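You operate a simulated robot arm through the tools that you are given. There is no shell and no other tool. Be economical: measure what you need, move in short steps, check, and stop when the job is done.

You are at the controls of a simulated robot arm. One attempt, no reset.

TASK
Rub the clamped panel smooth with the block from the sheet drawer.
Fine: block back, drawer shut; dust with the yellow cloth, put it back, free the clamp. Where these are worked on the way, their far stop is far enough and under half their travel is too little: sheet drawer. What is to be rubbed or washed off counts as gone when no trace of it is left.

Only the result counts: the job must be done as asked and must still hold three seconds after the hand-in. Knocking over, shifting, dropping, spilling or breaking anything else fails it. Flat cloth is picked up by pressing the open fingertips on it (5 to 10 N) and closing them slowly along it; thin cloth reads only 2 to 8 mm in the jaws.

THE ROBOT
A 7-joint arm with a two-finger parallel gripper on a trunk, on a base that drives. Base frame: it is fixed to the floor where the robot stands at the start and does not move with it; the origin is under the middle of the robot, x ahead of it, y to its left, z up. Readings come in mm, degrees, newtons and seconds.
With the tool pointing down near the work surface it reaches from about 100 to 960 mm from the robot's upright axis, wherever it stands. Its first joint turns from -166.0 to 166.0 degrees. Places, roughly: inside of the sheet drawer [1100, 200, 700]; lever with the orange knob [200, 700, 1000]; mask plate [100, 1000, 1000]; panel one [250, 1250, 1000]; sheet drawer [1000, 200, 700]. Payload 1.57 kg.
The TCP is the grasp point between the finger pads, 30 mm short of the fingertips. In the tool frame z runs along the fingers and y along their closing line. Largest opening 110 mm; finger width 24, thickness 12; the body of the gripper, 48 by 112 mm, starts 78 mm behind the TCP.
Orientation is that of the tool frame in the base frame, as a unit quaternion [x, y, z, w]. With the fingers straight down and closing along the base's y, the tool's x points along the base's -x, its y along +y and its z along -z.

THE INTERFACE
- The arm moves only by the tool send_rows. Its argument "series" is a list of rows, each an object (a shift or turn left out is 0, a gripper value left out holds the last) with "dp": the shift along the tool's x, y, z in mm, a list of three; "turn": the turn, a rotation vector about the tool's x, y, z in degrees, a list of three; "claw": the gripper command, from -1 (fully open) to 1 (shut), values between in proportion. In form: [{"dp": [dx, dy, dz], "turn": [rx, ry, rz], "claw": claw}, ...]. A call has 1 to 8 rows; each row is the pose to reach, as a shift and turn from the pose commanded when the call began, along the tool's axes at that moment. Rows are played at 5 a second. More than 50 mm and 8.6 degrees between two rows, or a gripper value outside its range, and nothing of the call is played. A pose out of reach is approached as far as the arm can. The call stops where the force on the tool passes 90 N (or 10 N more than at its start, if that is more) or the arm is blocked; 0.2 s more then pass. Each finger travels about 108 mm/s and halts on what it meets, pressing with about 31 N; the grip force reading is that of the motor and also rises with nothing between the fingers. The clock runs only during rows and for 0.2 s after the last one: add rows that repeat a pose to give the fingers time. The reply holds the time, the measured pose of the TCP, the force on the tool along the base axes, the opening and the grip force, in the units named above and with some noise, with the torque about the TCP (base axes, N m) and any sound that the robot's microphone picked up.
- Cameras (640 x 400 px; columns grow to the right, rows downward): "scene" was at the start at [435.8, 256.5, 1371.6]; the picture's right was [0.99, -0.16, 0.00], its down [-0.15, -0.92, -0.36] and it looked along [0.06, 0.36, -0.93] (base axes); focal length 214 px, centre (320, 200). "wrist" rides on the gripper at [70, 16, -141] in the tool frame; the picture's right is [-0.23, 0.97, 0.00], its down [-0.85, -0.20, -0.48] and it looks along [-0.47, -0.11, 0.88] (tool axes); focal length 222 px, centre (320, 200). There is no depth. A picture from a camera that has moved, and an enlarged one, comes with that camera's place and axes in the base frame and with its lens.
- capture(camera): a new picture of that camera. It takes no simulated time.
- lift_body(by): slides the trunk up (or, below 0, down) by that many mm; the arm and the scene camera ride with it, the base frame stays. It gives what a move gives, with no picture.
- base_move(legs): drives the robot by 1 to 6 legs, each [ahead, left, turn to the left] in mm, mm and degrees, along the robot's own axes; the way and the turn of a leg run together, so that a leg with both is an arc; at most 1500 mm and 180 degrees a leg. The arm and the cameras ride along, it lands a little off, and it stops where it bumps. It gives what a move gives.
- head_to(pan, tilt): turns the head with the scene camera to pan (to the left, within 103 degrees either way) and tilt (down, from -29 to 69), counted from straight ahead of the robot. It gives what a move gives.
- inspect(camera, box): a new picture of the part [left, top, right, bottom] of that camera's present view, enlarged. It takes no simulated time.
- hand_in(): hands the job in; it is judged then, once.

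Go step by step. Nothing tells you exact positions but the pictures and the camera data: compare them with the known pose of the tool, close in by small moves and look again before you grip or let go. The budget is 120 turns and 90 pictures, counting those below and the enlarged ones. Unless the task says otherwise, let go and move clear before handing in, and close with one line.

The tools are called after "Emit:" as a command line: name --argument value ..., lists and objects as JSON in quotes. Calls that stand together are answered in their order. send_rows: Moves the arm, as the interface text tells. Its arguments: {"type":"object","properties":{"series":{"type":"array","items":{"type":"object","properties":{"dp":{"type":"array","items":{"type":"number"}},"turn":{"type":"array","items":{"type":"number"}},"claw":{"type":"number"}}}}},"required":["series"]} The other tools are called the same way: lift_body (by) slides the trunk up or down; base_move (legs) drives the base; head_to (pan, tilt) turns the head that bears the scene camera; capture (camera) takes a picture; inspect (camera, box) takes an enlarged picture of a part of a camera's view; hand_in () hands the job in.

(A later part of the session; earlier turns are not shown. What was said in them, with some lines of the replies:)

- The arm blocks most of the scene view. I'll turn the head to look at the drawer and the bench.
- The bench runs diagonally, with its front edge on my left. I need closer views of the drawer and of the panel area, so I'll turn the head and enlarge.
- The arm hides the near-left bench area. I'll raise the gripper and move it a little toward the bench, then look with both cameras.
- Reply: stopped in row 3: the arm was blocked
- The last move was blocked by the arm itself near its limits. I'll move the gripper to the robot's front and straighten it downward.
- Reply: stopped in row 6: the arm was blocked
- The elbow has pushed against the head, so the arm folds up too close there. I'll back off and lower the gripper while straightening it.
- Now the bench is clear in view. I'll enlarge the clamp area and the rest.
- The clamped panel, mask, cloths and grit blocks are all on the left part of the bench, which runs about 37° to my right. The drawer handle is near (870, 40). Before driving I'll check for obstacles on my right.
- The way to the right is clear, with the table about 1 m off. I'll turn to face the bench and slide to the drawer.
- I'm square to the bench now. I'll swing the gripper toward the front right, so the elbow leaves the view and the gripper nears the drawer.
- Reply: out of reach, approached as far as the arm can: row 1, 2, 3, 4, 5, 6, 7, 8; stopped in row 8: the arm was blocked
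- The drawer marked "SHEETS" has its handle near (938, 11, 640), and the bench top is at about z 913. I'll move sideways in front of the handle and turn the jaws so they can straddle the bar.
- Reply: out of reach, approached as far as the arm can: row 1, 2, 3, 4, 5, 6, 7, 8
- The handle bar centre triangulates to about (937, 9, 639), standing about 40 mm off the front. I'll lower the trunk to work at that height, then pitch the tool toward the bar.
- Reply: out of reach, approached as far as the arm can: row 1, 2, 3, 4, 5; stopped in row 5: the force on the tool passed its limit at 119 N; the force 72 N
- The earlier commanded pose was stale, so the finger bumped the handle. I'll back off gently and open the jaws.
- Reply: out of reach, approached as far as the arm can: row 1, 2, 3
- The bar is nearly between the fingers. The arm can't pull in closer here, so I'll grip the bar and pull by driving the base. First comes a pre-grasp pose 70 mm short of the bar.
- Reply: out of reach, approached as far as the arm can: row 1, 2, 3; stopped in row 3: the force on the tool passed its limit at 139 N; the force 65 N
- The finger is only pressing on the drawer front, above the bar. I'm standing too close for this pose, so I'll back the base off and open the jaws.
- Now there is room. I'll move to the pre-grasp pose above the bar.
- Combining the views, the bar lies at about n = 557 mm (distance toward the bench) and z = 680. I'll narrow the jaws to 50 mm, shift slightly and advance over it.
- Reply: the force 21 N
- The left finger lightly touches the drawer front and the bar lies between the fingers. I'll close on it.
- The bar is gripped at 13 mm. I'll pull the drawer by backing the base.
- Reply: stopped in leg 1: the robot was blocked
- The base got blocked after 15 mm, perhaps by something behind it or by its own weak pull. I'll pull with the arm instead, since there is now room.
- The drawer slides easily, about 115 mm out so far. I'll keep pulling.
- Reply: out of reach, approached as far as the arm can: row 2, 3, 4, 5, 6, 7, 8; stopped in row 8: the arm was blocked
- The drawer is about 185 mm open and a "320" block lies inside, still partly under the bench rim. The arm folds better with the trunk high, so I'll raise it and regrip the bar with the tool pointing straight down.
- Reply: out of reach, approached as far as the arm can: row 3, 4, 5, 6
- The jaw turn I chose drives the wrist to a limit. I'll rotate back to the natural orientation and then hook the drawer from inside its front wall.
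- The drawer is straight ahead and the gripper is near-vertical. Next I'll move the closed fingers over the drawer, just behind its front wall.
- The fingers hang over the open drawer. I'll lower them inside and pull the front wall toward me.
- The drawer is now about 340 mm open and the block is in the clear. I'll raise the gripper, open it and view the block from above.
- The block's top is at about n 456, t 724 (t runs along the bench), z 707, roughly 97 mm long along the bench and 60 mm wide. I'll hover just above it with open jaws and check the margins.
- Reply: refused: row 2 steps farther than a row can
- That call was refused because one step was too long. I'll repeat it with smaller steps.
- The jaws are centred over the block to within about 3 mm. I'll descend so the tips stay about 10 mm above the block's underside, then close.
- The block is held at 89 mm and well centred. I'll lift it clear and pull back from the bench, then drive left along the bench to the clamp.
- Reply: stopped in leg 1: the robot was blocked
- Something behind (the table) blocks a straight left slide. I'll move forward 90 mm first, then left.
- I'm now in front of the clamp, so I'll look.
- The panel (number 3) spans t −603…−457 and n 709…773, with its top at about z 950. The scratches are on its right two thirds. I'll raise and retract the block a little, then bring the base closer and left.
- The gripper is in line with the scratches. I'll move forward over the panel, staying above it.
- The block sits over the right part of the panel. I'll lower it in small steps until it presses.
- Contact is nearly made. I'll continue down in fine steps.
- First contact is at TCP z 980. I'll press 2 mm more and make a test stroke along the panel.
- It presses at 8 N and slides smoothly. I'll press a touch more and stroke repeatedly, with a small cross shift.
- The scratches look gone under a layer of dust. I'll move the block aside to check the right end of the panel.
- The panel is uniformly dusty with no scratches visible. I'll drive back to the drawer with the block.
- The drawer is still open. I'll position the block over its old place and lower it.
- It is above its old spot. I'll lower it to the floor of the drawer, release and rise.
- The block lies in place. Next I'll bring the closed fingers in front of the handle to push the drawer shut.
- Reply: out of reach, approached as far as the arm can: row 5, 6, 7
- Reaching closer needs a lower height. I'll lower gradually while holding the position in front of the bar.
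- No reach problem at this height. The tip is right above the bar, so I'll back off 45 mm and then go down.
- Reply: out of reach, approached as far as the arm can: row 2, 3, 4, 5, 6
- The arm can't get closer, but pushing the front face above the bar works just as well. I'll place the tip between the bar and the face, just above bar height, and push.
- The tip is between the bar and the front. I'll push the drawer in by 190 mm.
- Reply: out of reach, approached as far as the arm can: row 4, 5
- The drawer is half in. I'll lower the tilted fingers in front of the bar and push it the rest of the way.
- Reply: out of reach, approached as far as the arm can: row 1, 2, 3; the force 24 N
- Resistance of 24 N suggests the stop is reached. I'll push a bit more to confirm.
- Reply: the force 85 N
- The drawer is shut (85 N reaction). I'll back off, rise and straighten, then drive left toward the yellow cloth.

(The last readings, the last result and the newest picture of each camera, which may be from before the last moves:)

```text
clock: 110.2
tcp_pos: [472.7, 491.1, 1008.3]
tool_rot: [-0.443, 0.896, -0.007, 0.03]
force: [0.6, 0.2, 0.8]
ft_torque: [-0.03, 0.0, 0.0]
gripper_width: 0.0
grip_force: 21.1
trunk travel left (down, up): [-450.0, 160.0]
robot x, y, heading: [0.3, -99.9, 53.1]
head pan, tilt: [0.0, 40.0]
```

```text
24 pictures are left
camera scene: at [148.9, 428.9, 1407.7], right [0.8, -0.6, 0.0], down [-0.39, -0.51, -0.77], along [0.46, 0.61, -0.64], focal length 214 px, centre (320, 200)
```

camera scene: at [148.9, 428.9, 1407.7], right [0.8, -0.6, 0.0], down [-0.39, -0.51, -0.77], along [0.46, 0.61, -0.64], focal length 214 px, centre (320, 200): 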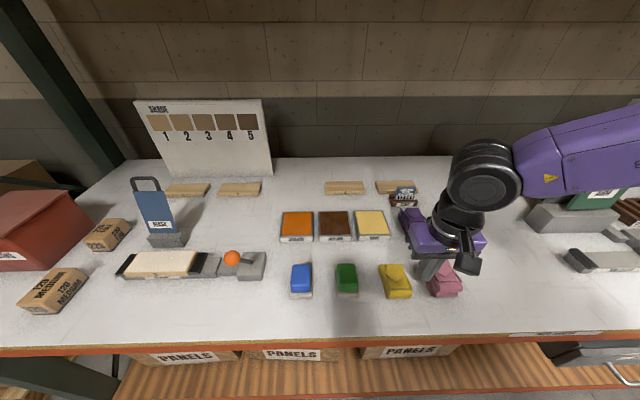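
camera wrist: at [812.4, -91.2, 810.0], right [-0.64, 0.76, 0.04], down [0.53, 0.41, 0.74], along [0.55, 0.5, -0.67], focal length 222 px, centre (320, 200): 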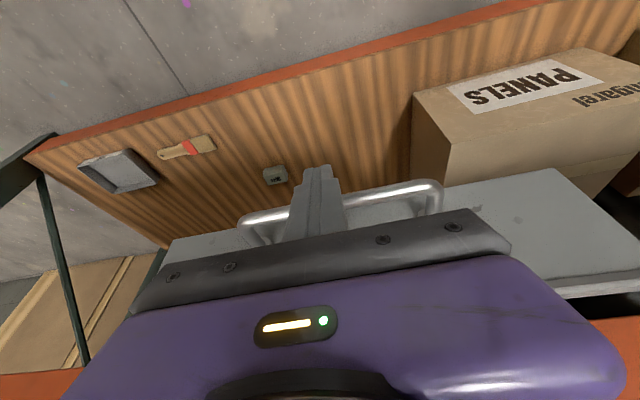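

The gripper is near the yellow cloth. I'll look closely with both cameras.

Emit:
inspect --camera "scene" --box '[330, 240, 480, 320]'

Emit:
capture --camera "wrist"

```text
4.27 times, centred on (405, 280) of scene
camera zoom: at [148.9, 428.9, 1407.7], right [0.8, -0.6, 0.0], down [-0.39, -0.51, -0.77], along [0.46, 0.61, -0.64], focal length 915 px, centre (-43, -141)
```

zoom: 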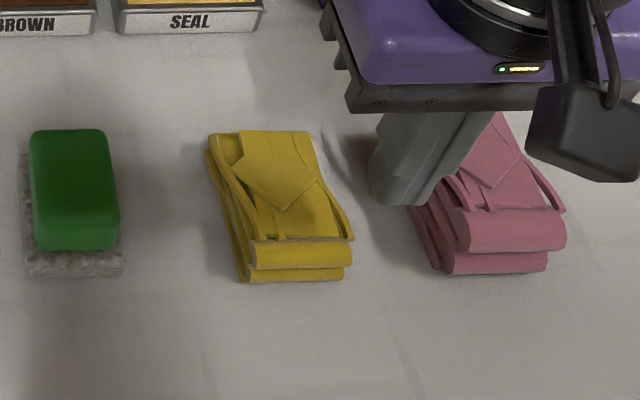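

```text
22 pictures are left
camera wrist: at [409.5, 444.2, 1146.8], right [-0.64, 0.77, -0.03], down [0.65, 0.55, 0.52], along [0.42, 0.32, -0.85], focal length 222 px, centre (320, 200)
```

wrist: 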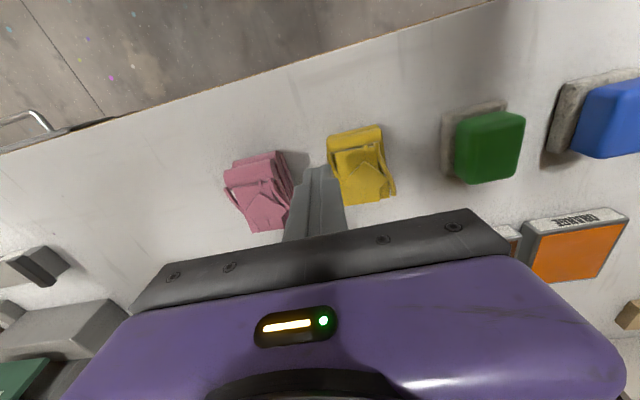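

The yellow cloth is a folded bundle about 57 mm wide, centred at t 46, n 704. I'll set the jaws to 80 mm so they clear the pink cloth, and hover over it.

Emit:
send_rows --series '[{"dp": [-14, 19, 0], "turn": [0, 1.7, 0], "claw": -0.45}, {"dp": [-28, 37, 0], "turn": [0, 3.4, 0], "claw": -0.45}, {"dp": [-28, 37, 15], "turn": [0, 3.4, 0]}, {"dp": [-28, 37, 30], "turn": [0, 3.4, 0]}, {"dp": [-28, 37, 35], "turn": [0, 3.4, 0]}]'

Emit:
inspect --camera "scene" --box '[330, 240, 480, 320]'

Emit:
capture --camera "wrist"

```text
clock: 111.4
tcp_pos: [463.2, 537.3, 974.3]
tool_rot: [-0.444, 0.896, -0.02, 0.003]
force: [-0.8, 0.3, 0.1]
ft_torque: [0.01, 0.01, 0.03]
gripper_width: 79.7
grip_force: 0.0
trunk travel left (down, up): [-450.0, 160.0]
robot x, y, heading: [0.3, -101.8, 52.8]
head pan, tilt: [0.0, 40.0]
```

```text
4.27 times, centred on (405, 280) of scene
camera zoom: at [148.8, 428.9, 1407.7], right [0.8, -0.6, 0.0], down [-0.39, -0.51, -0.77], along [0.46, 0.61, -0.64], focal length 915 px, centre (-43, -141)
```

zoom: 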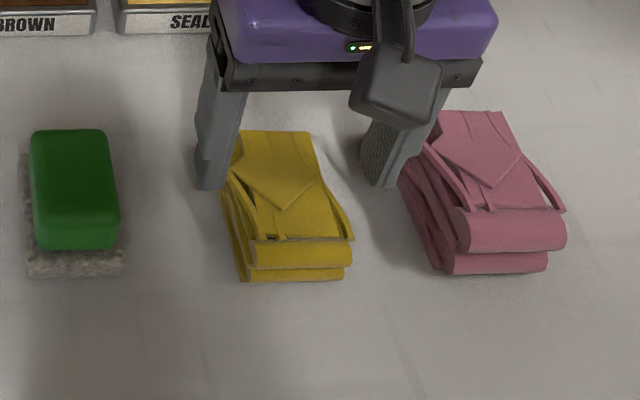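

```text
20 pictures are left
camera wrist: at [403.8, 496.4, 1116.2], right [-0.64, 0.77, -0.04], down [0.67, 0.57, 0.47], along [0.39, 0.28, -0.88], focal length 222 px, centre (320, 200)
```

wrist: 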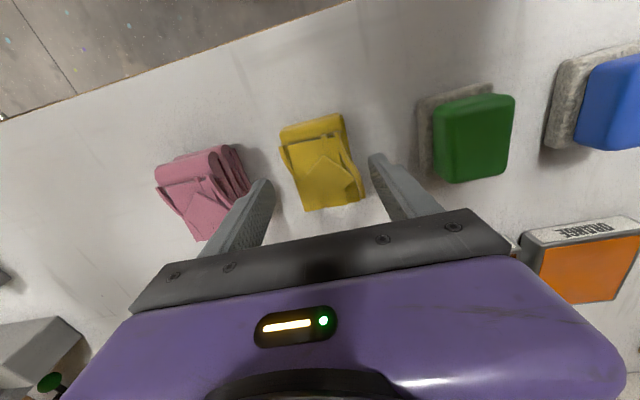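

The cloth is well centred between the jaws. I'll descend 30 mm and close slowly.

Emit:
send_rows --series '[{"dp": [4, 1, 12]}, {"dp": [4, 1, 24]}, {"dp": [4, 1, 31]}, {"dp": [4, 1, 31]}]'

Emit:
send_rows --series '[{"claw": -0.2}, {"claw": 0}, {"claw": 0.2}, {"claw": 0.4}, {"claw": 0.6}, {"claw": 0.8}, {"claw": 1}, {"claw": 1}]'

Emit:
inspect --camera "scene" --box '[330, 240, 480, 320]'

```text
clock: 112.4
tcp_pos: [459.3, 532.1, 942.8]
tool_rot: [-0.443, 0.896, -0.02, 0.002]
force: [0.2, 1.1, -0.3]
ft_torque: [-0.02, -0.01, 0.01]
gripper_width: 79.8
grip_force: 0.1
trunk travel left (down, up): [-450.0, 160.0]
robot x, y, heading: [-4.0, -99.6, 53.0]
head pan, tilt: [0.0, 40.0]
```

```text
clock: 114.2
tcp_pos: [460.1, 532.7, 943.9]
tool_rot: [-0.444, 0.896, -0.019, 0.003]
force: [-0.7, 0.0, 3.3]
ft_torque: [0.05, 0.07, 0.09]
gripper_width: 57.1
grip_force: 30.4
trunk travel left (down, up): [-450.0, 160.0]
robot x, y, heading: [-1.8, -99.1, 52.8]
head pan, tilt: [0.0, 40.0]
```

```text
4.27 times, centred on (405, 280) of scene
camera zoom: at [148.9, 428.8, 1407.7], right [0.8, -0.6, 0.0], down [-0.39, -0.51, -0.77], along [0.46, 0.61, -0.64], focal length 915 px, centre (-43, -141)
```

zoom: 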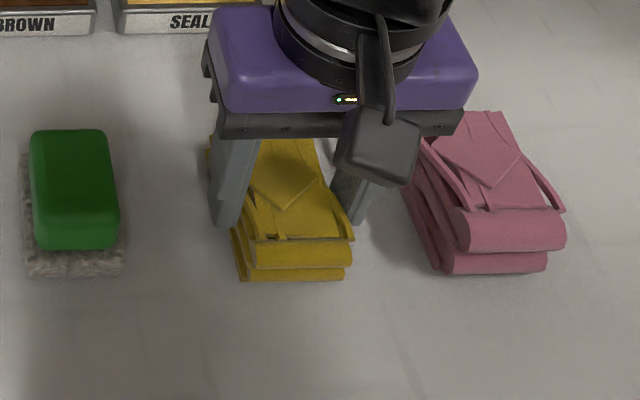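

The cloth is held at 57 mm. I'll lift and retract it, then drive left to the panel.

Emit:
send_rows --series '[{"dp": [0, 0, -40]}, {"dp": [0, 0, -80]}, {"dp": [40, 0, -105]}, {"dp": [80, 0, -105]}, {"dp": [120, 0, -105]}, {"dp": [160, 0, -105]}]'

Emit:
base_move --legs '[[0, 575, 0.3]]'

Emit:
inspect --camera "scene" --box '[260, 180, 500, 330]'

```text
clock: 115.6
tcp_pos: [359.3, 409.1, 1049.6]
tool_rot: [-0.443, 0.896, -0.02, 0.002]
force: [0.1, -0.9, 0.3]
ft_torque: [-0.01, 0.0, 0.02]
gripper_width: 57.0
grip_force: 30.5
trunk travel left (down, up): [-450.0, 160.0]
robot x, y, heading: [-0.8, -96.9, 52.9]
head pan, tilt: [0.0, 40.0]
```

```text
clock: 118.9
tcp_pos: [-103.5, 758.7, 1049.7]
tool_rot: [-0.445, 0.895, -0.021, 0.003]
force: [-0.6, 0.7, -0.9]
ft_torque: [0.01, 0.0, -0.01]
gripper_width: 56.9
grip_force: 30.9
trunk travel left (down, up): [-450.0, 160.0]
robot x, y, heading: [-464.4, 250.3, 52.9]
head pan, tilt: [0.0, 40.0]
```

```text
2.67 times, centred on (380, 255) of scene
camera zoom: at [-314.6, 778.7, 1407.7], right [0.8, -0.6, 0.0], down [-0.39, -0.51, -0.77], along [0.46, 0.61, -0.64], focal length 572 px, centre (160, 53)
```

zoom: 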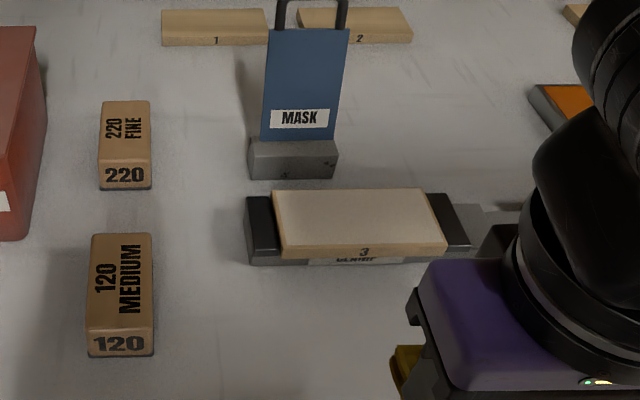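

The panel is fully visible. I'll bring the cloth over its middle and lower it gently.

Emit:
send_rows --series '[{"dp": [-45, 0, 0]}, {"dp": [-90, 0, 0]}, {"dp": [-135, 0, 10]}, {"dp": [-170, 0, 30]}, {"dp": [-187, 0, 50]}, {"dp": [-187, 0, 60]}]'

Emit:
send_rows --series '[{"dp": [0, 0, 3]}, {"dp": [0, 0, 6]}, {"dp": [0, 0, 9]}, {"dp": [0, 0, 11]}]'

Emit:
inspect --camera "scene" --box '[320, 200, 500, 300]'

```text
clock: 120.3
tcp_pos: [11.0, 906.3, 988.4]
tool_rot: [-0.445, 0.896, -0.02, 0.003]
force: [-1.2, 0.4, -1.0]
ft_torque: [0.02, 0.0, -0.03]
gripper_width: 56.7
grip_force: 30.5
trunk travel left (down, up): [-450.0, 160.0]
robot x, y, heading: [-462.1, 244.7, 53.0]
head pan, tilt: [0.0, 40.0]
```

```text
clock: 121.3
tcp_pos: [11.5, 906.6, 978.4]
tool_rot: [-0.443, 0.896, -0.018, 0.003]
force: [5.5, 0.2, 35.9]
ft_torque: [0.47, 0.42, -0.04]
gripper_width: 57.4
grip_force: 31.5
trunk travel left (down, up): [-450.0, 160.0]
robot x, y, heading: [-464.0, 249.6, 53.0]
head pan, tilt: [0.0, 40.0]
```

```text
3.56 times, centred on (410, 250) of scene
camera zoom: at [-315.0, 777.8, 1408.2], right [0.8, -0.6, 0.0], down [-0.39, -0.51, -0.77], along [0.46, 0.61, -0.64], focal length 763 px, centre (0, 22)
```

zoom: 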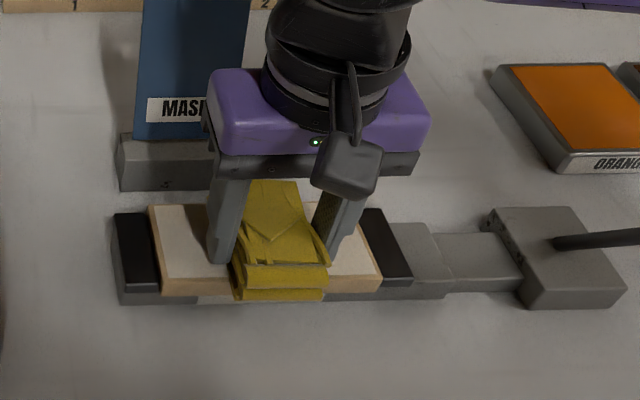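

Contact is made, but at 36 N it is a bit hard. I'll ease up 4 mm and wipe the full length with two cross offsets.

Emit:
send_rows --series '[{"dp": [0, 0, -3]}, {"dp": [0, 20, -4]}, {"dp": [0, 43, -4]}, {"dp": [0, 20, -4]}, {"dp": [0, -5, -4]}, {"dp": [0, -30, -4]}, {"dp": [0, -54, -4]}, {"dp": [-6, -54, -4]}]'

Emit:
send_rows --series '[{"dp": [0, 25, 0]}, {"dp": [0, 50, 0]}, {"dp": [0, 75, 0]}, {"dp": [0, 97, 0]}, {"dp": [0, 75, 0]}, {"dp": [0, 50, 0]}, {"dp": [0, 25, 0]}, {"dp": [0, 0, 0]}]'

Emit:
send_rows --series '[{"dp": [-4, 0, 0]}, {"dp": [-4, 25, 0]}, {"dp": [-4, 50, 0]}, {"dp": [-4, 75, 0]}, {"dp": [-4, 97, 0]}, {"dp": [12, 97, 0]}, {"dp": [12, 75, 0]}, {"dp": [12, 50, 0]}]'

Emit:
send_rows --series '[{"dp": [0, -25, 0]}, {"dp": [0, -50, 0]}, {"dp": [0, -50, -15]}, {"dp": [20, -50, -50]}, {"dp": [60, -60, -65]}, {"dp": [100, -70, -65]}, {"dp": [140, -80, -65]}, {"dp": [180, -90, -65]}]'

Emit:
inspect --camera "scene" --box '[340, 210, 460, 290]'

```text
clock: 123.1
tcp_pos: [57.1, 876.6, 981.4]
tool_rot: [-0.445, 0.895, -0.02, 0.002]
force: [0.7, 0.8, -0.8]
ft_torque: [-0.01, 0.02, -0.01]
gripper_width: 56.9
grip_force: 31.0
trunk travel left (down, up): [-450.0, 160.0]
robot x, y, heading: [-460.9, 249.4, 53.1]
head pan, tilt: [0.0, 40.0]
```

```text
clock: 124.9
tcp_pos: [58.2, 878.1, 983.3]
tool_rot: [-0.445, 0.895, -0.02, 0.002]
force: [0.2, 0.6, -0.3]
ft_torque: [0.0, 0.0, -0.02]
gripper_width: 56.9
grip_force: 31.1
trunk travel left (down, up): [-450.0, 160.0]
robot x, y, heading: [-461.4, 246.5, 53.3]
head pan, tilt: [0.0, 40.0]
```

```text
clock: 126.7
tcp_pos: [10.3, 900.2, 981.9]
tool_rot: [-0.444, 0.896, -0.02, 0.003]
force: [-0.4, 0.8, -0.3]
ft_torque: [0.01, -0.03, -0.02]
gripper_width: 57.0
grip_force: 30.5
trunk travel left (down, up): [-450.0, 160.0]
robot x, y, heading: [-461.4, 246.7, 53.1]
head pan, tilt: [0.0, 40.0]
```

```text
clock: 128.5
tcp_pos: [-28.0, 702.7, 1051.0]
tool_rot: [-0.445, 0.895, -0.021, 0.003]
force: [0.3, 0.3, -0.8]
ft_torque: [-0.03, 0.01, 0.0]
gripper_width: 56.6
grip_force: 30.7
trunk travel left (down, up): [-450.0, 160.0]
robot x, y, heading: [-462.2, 246.9, 53.2]
head pan, tilt: [0.0, 40.0]
```

```text
5.00 times, centred on (400, 250) of scene
camera zoom: at [-314.7, 779.2, 1407.5], right [0.8, -0.6, 0.0], down [-0.39, -0.51, -0.77], along [0.46, 0.61, -0.64], focal length 1072 px, centre (-80, -50)
```

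zoom: 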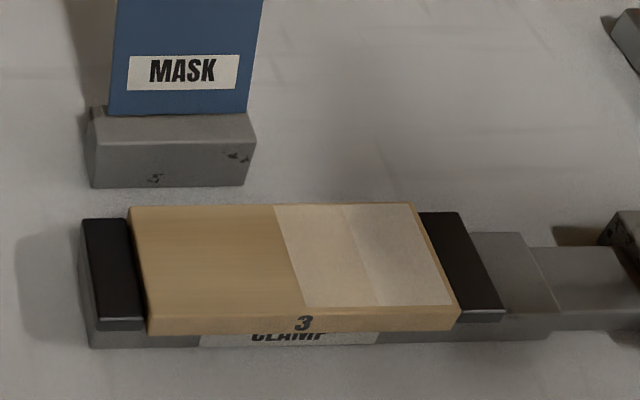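

The left half is clean, but I lost pressure on the right half. I'll return there and press a bit lower.

Emit:
send_rows --series '[{"dp": [-45, 8, 0]}, {"dp": [-90, 16, 0]}, {"dp": [-135, 26, 10]}, {"dp": [-175, 34, 30]}, {"dp": [-191, 36, 50]}, {"dp": [-191, 36, 65]}, {"dp": [-191, 36, 68]}]'

Emit:
send_rows --series '[{"dp": [0, 0, 1]}, {"dp": [0, 0, 2]}, {"dp": [0, 0, 3]}]'

```text
clock: 130.1
tcp_pos: [60.4, 875.4, 980.5]
tool_rot: [-0.444, 0.896, -0.02, 0.002]
force: [0.5, -1.6, -0.4]
ft_torque: [0.0, -0.02, 0.02]
gripper_width: 57.0
grip_force: 30.5
trunk travel left (down, up): [-450.0, 160.0]
robot x, y, heading: [-464.4, 249.4, 53.1]
head pan, tilt: [0.0, 40.0]
```

```text
clock: 130.9
tcp_pos: [60.4, 874.0, 979.3]
tool_rot: [-0.444, 0.896, -0.019, 0.004]
force: [-0.3, -1.4, 14.1]
ft_torque: [0.15, 0.36, 0.03]
gripper_width: 56.8
grip_force: 30.6
trunk travel left (down, up): [-450.0, 160.0]
robot x, y, heading: [-467.7, 246.9, 53.0]
head pan, tilt: [0.0, 40.0]
```

Pressure is 14 N now. I'll stroke across the whole panel.

Emit:
send_rows --series '[{"dp": [0, -8, 0]}, {"dp": [0, 15, 0.5]}, {"dp": [0, 38, 0.5]}, {"dp": [0, 61, 0.5]}, {"dp": [0, 84, 0.5]}, {"dp": [0, 61, 0.5]}, {"dp": [0, 38, 0.5]}, {"dp": [0, 15, 0.5]}]'

Emit:
send_rows --series '[{"dp": [0, -22, 0.5]}, {"dp": [-6, -22, 0.5]}, {"dp": [-6, 0, 0.5]}, {"dp": [-6, 25, 0.5]}, {"dp": [6, 25, 0.5]}, {"dp": [6, 0, 0.5]}, {"dp": [6, -22, 0.5]}, {"dp": [6, -22, 0.5]}]'

Emit:
send_rows --series '[{"dp": [0, 0, -15]}, {"dp": [20, 0, -50]}, {"dp": [60, 0, -65]}, {"dp": [100, -5, -65]}, {"dp": [140, -10, -65]}, {"dp": [185, -15, -65]}]'

Emit:
inspect --camera "scene" --box '[340, 210, 460, 290]'

```text
clock: 132.7
tcp_pos: [47.9, 884.0, 976.0]
tool_rot: [-0.445, 0.895, -0.021, 0.002]
force: [-3.8, 2.1, 11.0]
ft_torque: [0.36, 0.33, 0.06]
gripper_width: 57.0
grip_force: 30.9
trunk travel left (down, up): [-450.0, 160.0]
robot x, y, heading: [-463.5, 242.9, 52.9]
head pan, tilt: [0.0, 40.0]
```

```text
clock: 134.5
tcp_pos: [63.7, 864.1, 976.0]
tool_rot: [-0.444, 0.896, -0.02, 0.002]
force: [-0.5, -0.4, -0.9]
ft_torque: [0.0, 0.0, 0.03]
gripper_width: 56.9
grip_force: 30.8
trunk travel left (down, up): [-450.0, 160.0]
robot x, y, heading: [-464.8, 246.5, 52.8]
head pan, tilt: [0.0, 40.0]
```

```text
clock: 135.9
tcp_pos: [-40.7, 710.1, 1046.0]
tool_rot: [-0.445, 0.895, -0.02, 0.002]
force: [0.8, -0.3, -0.8]
ft_torque: [-0.05, 0.02, -0.01]
gripper_width: 56.8
grip_force: 31.0
trunk travel left (down, up): [-450.0, 160.0]
robot x, y, heading: [-460.5, 245.8, 53.1]
head pan, tilt: [0.0, 40.0]
```

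```text
5.00 times, centred on (400, 250) of scene
camera zoom: at [-314.7, 779.2, 1407.5], right [0.8, -0.6, 0.0], down [-0.39, -0.51, -0.77], along [0.46, 0.61, -0.64], focal length 1072 px, centre (-80, -50)
```

zoom: 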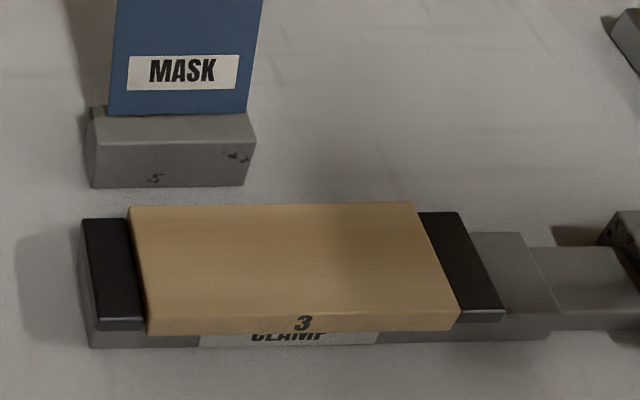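

The panel is clean and smooth. I'll take the cloth back to its spot.

Emit:
base_move --legs '[[0, -560, 0]]'

Emit:
inspect --camera "scene" --box '[300, 220, 540, 370]'

```text
clock: 139.1
tcp_pos: [407.0, 372.6, 1045.8]
tool_rot: [-0.443, 0.896, -0.02, 0.003]
force: [0.3, 0.0, -1.2]
ft_torque: [0.06, 0.01, -0.01]
gripper_width: 56.8
grip_force: 30.5
trunk travel left (down, up): [-450.0, 160.0]
robot x, y, heading: [-13.4, -85.3, 53.0]
head pan, tilt: [0.0, 40.0]
```

```text
2.67 times, centred on (420, 295) of scene
camera zoom: at [132.9, 441.1, 1407.7], right [0.8, -0.6, 0.0], down [-0.39, -0.51, -0.77], along [0.46, 0.61, -0.64], focal length 572 px, centre (53, -53)
```

zoom: 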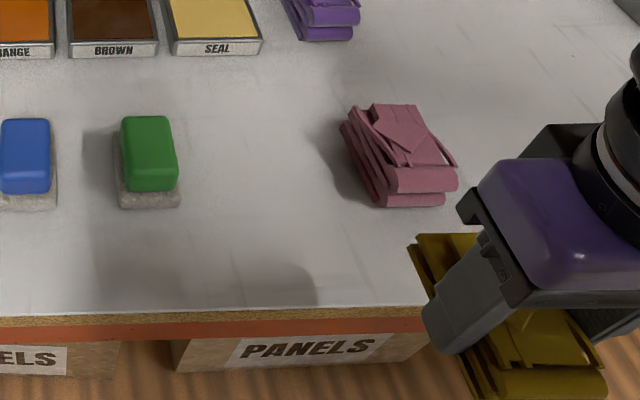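

Emit:
send_rows --series '[{"dp": [-40, 14, 0]}, {"dp": [-80, 28, 0]}, {"dp": [-120, 42, 0]}, {"dp": [-159, 55, 10]}, {"dp": [-159, 55, 50]}, {"dp": [-159, 55, 80]}]'

Emit:
inspect --camera "scene" --box '[330, 220, 490, 320]'

```text
clock: 140.5
tcp_pos: [461.9, 529.8, 961.5]
tool_rot: [-0.445, 0.895, -0.019, 0.003]
force: [0.6, -0.4, -0.1]
ft_torque: [0.02, -0.01, 0.0]
gripper_width: 56.9
grip_force: 31.2
trunk travel left (down, up): [-450.0, 160.0]
robot x, y, heading: [-11.5, -87.2, 53.0]
head pan, tilt: [0.0, 40.0]
```

```text
4.00 times, centred on (410, 270) of scene
camera zoom: at [132.7, 441.1, 1407.8], right [0.8, -0.6, 0.0], down [-0.39, -0.51, -0.77], along [0.46, 0.61, -0.64], focal length 858 px, centre (-40, -80)
```

zoom: 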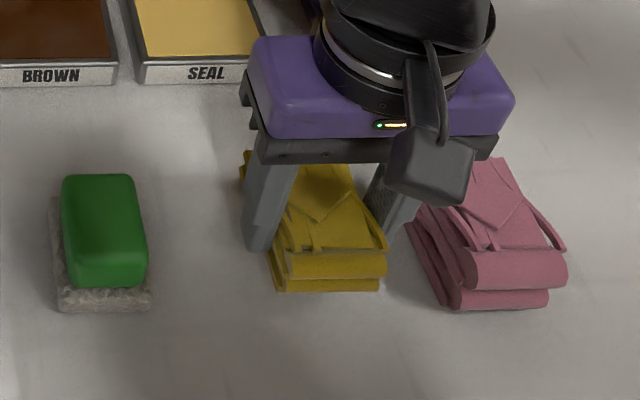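

It is above its old place. I'll set it down, open to 80 mm and rise.

Emit:
send_rows --series '[{"dp": [-1, 3, 8]}, {"dp": [-1, 3, 14]}, {"dp": [-1, 3, 17]}, {"dp": [-1, 3, 17.5]}]'

Emit:
send_rows --series '[{"claw": 0}, {"claw": -0.2}, {"claw": -0.45}, {"claw": -0.45}, {"claw": -0.45}]'

Emit:
send_rows --series '[{"dp": [0, 0, -20]}, {"dp": [0, 0, -60]}, {"dp": [0, 0, -100]}, {"dp": [40, 0, -105]}, {"dp": [80, 0, -105]}, {"dp": [120, 0, -105]}, {"dp": [160, 0, -105]}]'

Emit:
inspect --camera "scene" --box '[330, 220, 490, 320]'

```text
clock: 141.5
tcp_pos: [460.2, 532.1, 944.9]
tool_rot: [-0.444, 0.896, -0.02, 0.003]
force: [0.1, 0.1, 0.3]
ft_torque: [-0.02, -0.02, 0.01]
gripper_width: 56.9
grip_force: 30.4
trunk travel left (down, up): [-450.0, 160.0]
robot x, y, heading: [-20.2, -87.5, 52.8]
head pan, tilt: [0.0, 40.0]
```

```text
clock: 142.7
tcp_pos: [461.2, 533.1, 944.0]
tool_rot: [-0.444, 0.896, -0.02, 0.004]
force: [0.1, 0.1, 0.6]
ft_torque: [0.01, -0.02, -0.01]
gripper_width: 79.8
grip_force: 0.1
trunk travel left (down, up): [-450.0, 160.0]
robot x, y, heading: [-15.7, -89.1, 52.9]
head pan, tilt: [0.0, 40.0]
```

```text
clock: 144.3
tcp_pos: [360.7, 408.1, 1051.8]
tool_rot: [-0.443, 0.896, -0.02, 0.003]
force: [0.8, 0.5, -0.8]
ft_torque: [-0.03, 0.01, 0.01]
gripper_width: 79.5
grip_force: 0.1
trunk travel left (down, up): [-450.0, 160.0]
robot x, y, heading: [-15.7, -91.2, 53.0]
head pan, tilt: [0.0, 40.0]
```

```text
4.00 times, centred on (410, 270) of scene
camera zoom: at [132.9, 441.4, 1407.6], right [0.8, -0.6, 0.0], down [-0.39, -0.51, -0.77], along [0.46, 0.61, -0.64], focal length 858 px, centre (-40, -80)
```

zoom: 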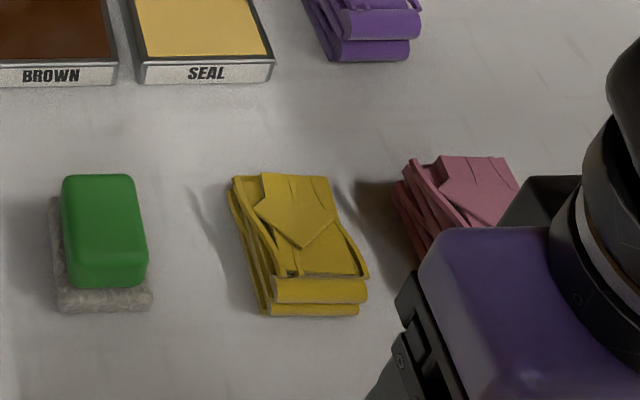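

The cloth is back beside its neighbours. Next comes the clamp lever: its knob is at about t −312, n 682, z 1048. I'll drive in front of it and look.

Emit:
base_move --legs '[[0, 330, 0]]'

Emit:
inspect --camera "scene" --box '[220, 180, 400, 290]'

Emit:
capture --camera "wrist"

```text
clock: 146.5
tcp_pos: [97.2, 607.8, 1050.8]
tool_rot: [-0.444, 0.896, -0.02, 0.003]
force: [0.2, -0.7, 0.9]
ft_torque: [0.01, 0.0, 0.01]
gripper_width: 79.8
grip_force: 0.0
trunk travel left (down, up): [-450.0, 160.0]
robot x, y, heading: [-280.3, 107.1, 52.9]
head pan, tilt: [0.0, 40.0]
```

```text
3.56 times, centred on (310, 235) of scene
camera zoom: at [-130.5, 640.3, 1407.7], right [0.8, -0.6, 0.0], down [-0.39, -0.51, -0.77], along [0.46, 0.61, -0.64], focal length 763 px, centre (356, 76)
```

zoom: 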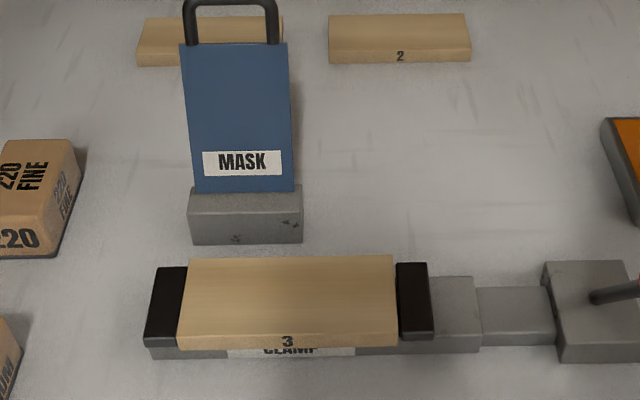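

```text
10 pictures are left
camera wrist: at [39.7, 566.7, 1192.6], right [-0.64, 0.77, -0.04], down [0.67, 0.58, 0.47], along [0.39, 0.28, -0.88], focal length 222 px, centre (320, 200)
```

wrist: 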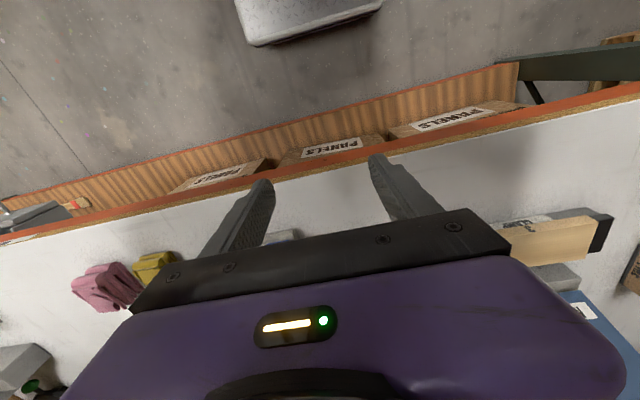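

The lever leans about 30° toward me from its pivot (t −318, n 742, z 945), so it should free by pushing the knob back. I'll close the fingers, line up with the knob and push away from me.

Emit:
send_rows --series '[{"dp": [0, 12, 0], "claw": 1}, {"dp": [-30, 25, 0], "claw": 1}, {"dp": [-60, 25, 0], "claw": 1}, {"dp": [-85, 25, 0], "claw": 1}]'

Emit:
inspect --camera "scene" --box '[330, 170, 470, 290]'

```text
clock: 147.5
tcp_pos: [130.7, 691.6, 1048.3]
tool_rot: [-0.443, 0.896, -0.02, 0.003]
force: [-0.2, 0.2, 0.4]
ft_torque: [0.02, -0.02, 0.02]
gripper_width: 0.0
grip_force: 21.6
trunk travel left (down, up): [-450.0, 160.0]
robot x, y, heading: [-279.1, 108.0, 52.9]
head pan, tilt: [0.0, 40.0]
```

```text
3.33 times, centred on (400, 230) of scene
camera zoom: at [-130.6, 640.2, 1407.8], right [0.8, -0.6, 0.0], down [-0.39, -0.51, -0.77], along [0.46, 0.61, -0.64], focal length 715 px, centre (53, 100)
```

zoom: 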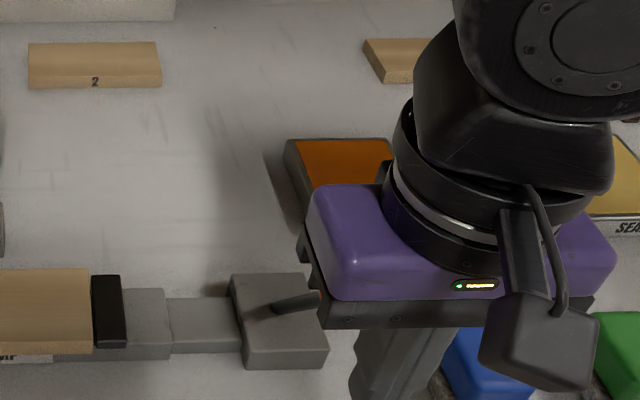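

The fingers are just in front of the knob, which is hidden behind the gripper body. I'll push back gently.

Emit:
send_rows --series '[{"dp": [-18, 0, 0]}, {"dp": [-36, 0, 0]}, {"dp": [-54, 0, 0]}, {"dp": [-72, 0, 0]}, {"dp": [-90, 0, 0]}, {"dp": [-108, 0, 0]}, {"dp": [-125, 0, 0]}, {"dp": [-140, 0, 0]}]'

Emit:
inspect --camera "scene" --box '[330, 170, 470, 290]'

```text
clock: 149.3
tcp_pos: [215.1, 802.2, 1046.9]
tool_rot: [-0.444, 0.896, -0.02, 0.002]
force: [0.6, -0.7, 0.1]
ft_torque: [0.06, 0.02, -0.02]
gripper_width: 0.0
grip_force: 21.4
trunk travel left (down, up): [-450.0, 160.0]
robot x, y, heading: [-280.7, 107.5, 53.0]
head pan, tilt: [0.0, 40.0]
```

```text
3.33 times, centred on (400, 230) of scene
camera zoom: at [-130.5, 640.2, 1407.7], right [0.8, -0.6, 0.0], down [-0.39, -0.51, -0.77], along [0.46, 0.61, -0.64], focal length 715 px, centre (53, 100)
```

zoom: 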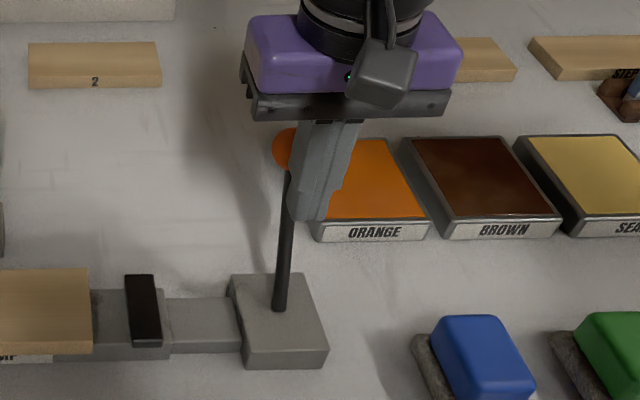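

The lever swung back and the clamp pad opened. I'll push a little further to be sure it is at its stop.

Emit:
send_rows --series '[{"dp": [-10, 0, 4]}, {"dp": [-20, 0, 8]}, {"dp": [-30, 0, 12]}, {"dp": [-40, 0, 16]}]'

```text
clock: 150.0
tcp_pos: [222.8, 811.5, 1041.9]
tool_rot: [-0.446, 0.895, -0.027, -0.008]
force: [-12.6, -28.5, 39.6]
ft_torque: [-0.49, 0.38, 0.11]
gripper_width: 0.0
grip_force: 21.5
trunk travel left (down, up): [-450.0, 160.0]
robot x, y, heading: [-280.9, 111.7, 52.6]
head pan, tilt: [0.0, 40.0]
stopped in row 3: the force on the tool passed its limit at 101 N (the readings are from after the stop); the commanded pose is now the measured one
```

It is at its stop. I'll retract clear and check the whole scene.

Emit:
send_rows --series '[{"dp": [15, 0, -10]}, {"dp": [45, 0, -20]}, {"dp": [85, 0, -25]}, {"dp": [130, 0, -25]}, {"dp": [175, 0, -25]}, {"dp": [220, 0, -25]}]'

Emit:
capture --camera "scene"

Emit:
inspect --camera "scene" --box '[250, 180, 410, 280]'

```text
clock: 151.4
tcp_pos: [90.7, 640.9, 1068.9]
tool_rot: [-0.446, 0.895, -0.027, -0.007]
force: [-0.7, 0.8, 0.3]
ft_torque: [-0.03, 0.04, 0.0]
gripper_width: 0.2
grip_force: 21.6
trunk travel left (down, up): [-450.0, 160.0]
robot x, y, heading: [-279.5, 112.3, 53.0]
head pan, tilt: [0.0, 40.0]
```

```text
7 pictures are left
camera scene: at [-130.8, 639.8, 1407.6], right [0.8, -0.6, 0.0], down [-0.39, -0.51, -0.77], along [0.46, 0.61, -0.64], focal length 214 px, centre (320, 200)
```

scene: 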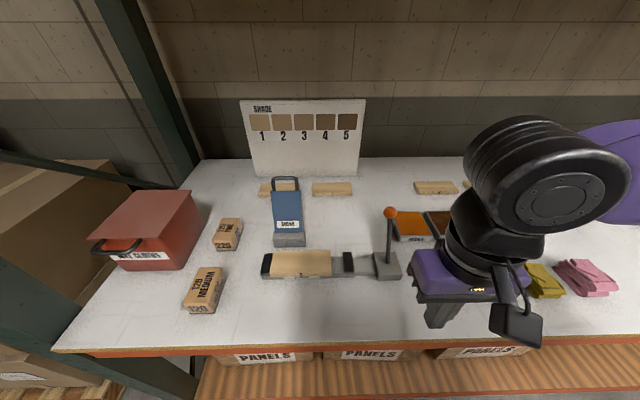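

```text
4.00 times, centred on (330, 230) of scene
camera zoom: at [-130.8, 639.8, 1407.6], right [0.8, -0.6, 0.0], down [-0.39, -0.51, -0.77], along [0.46, 0.61, -0.64], focal length 858 px, centre (280, 80)
```

zoom: 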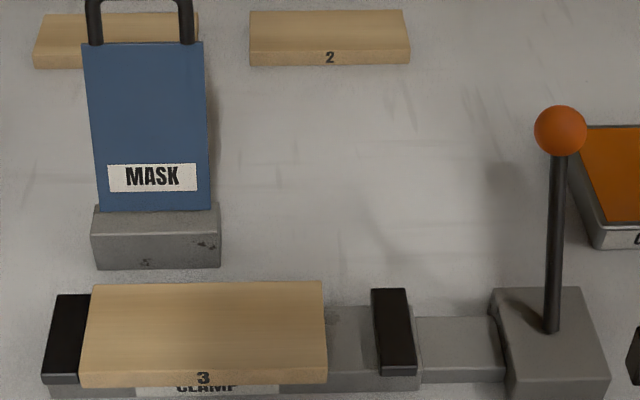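

The clamp is open, and the panel is clean and unmoved. One last look toward the drawer and the rest of the bench.

Emit:
head_to --pan -50 --tilt 38

Emit:
capture --camera "scene"

```text
clock: 152.6
tcp_pos: [91.3, 642.3, 1070.7]
tool_rot: [-0.447, 0.894, -0.027, -0.007]
force: [0.4, -0.2, -0.1]
ft_torque: [0.0, 0.0, 0.03]
gripper_width: 0.0
grip_force: 21.0
trunk travel left (down, up): [-450.0, 160.0]
robot x, y, heading: [-277.1, 111.9, 53.1]
head pan, tilt: [-50.0, 38.0]
```

```text
5 pictures are left
camera scene: at [-95.9, 576.2, 1410.7], right [0.05, -1.0, 0.0], down [-0.61, -0.03, -0.79], along [0.79, 0.04, -0.62], focal length 214 px, centre (320, 200)
```

scene: 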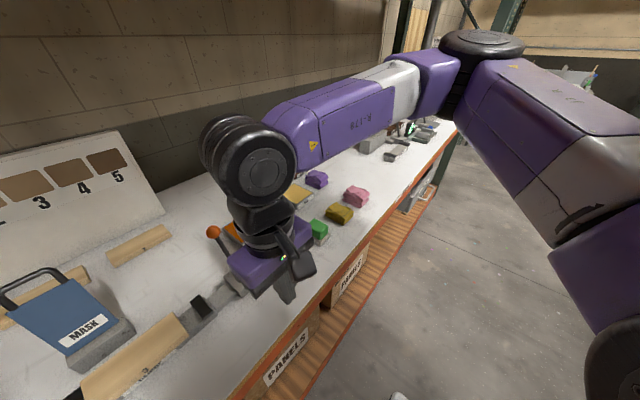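

Emit:
inspect --camera "scene" --box '[330, 110, 480, 250]'

```text
2.86 times, centred on (405, 180) of scene
camera zoom: at [-95.9, 576.2, 1410.7], right [0.05, -1.0, 0.0], down [-0.61, -0.03, -0.79], along [0.79, 0.04, -0.62], focal length 613 px, centre (77, 257)
```

zoom: 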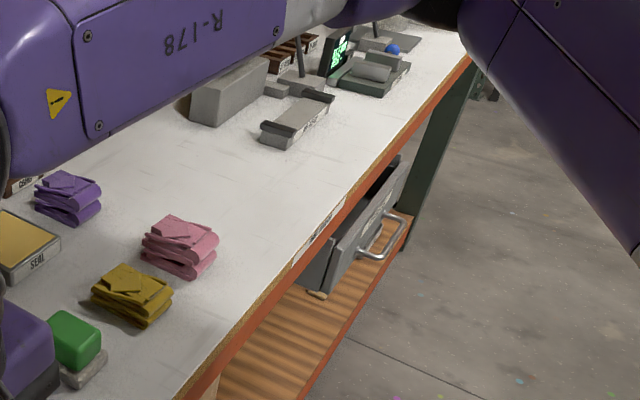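

The drawer is shut (bar back at n ≈ 570), the block is inside and the cloth is in place. The panel is clean and the clamp free, so I'm handing in.

Emit:
hand_in

```text
The job is handed in.
```

The job is handed in: panel 3 is rubbed smooth and dusted, the 320 block is back in the shut sheet drawer, the yellow cloth is back in its place, and the clamp is free.
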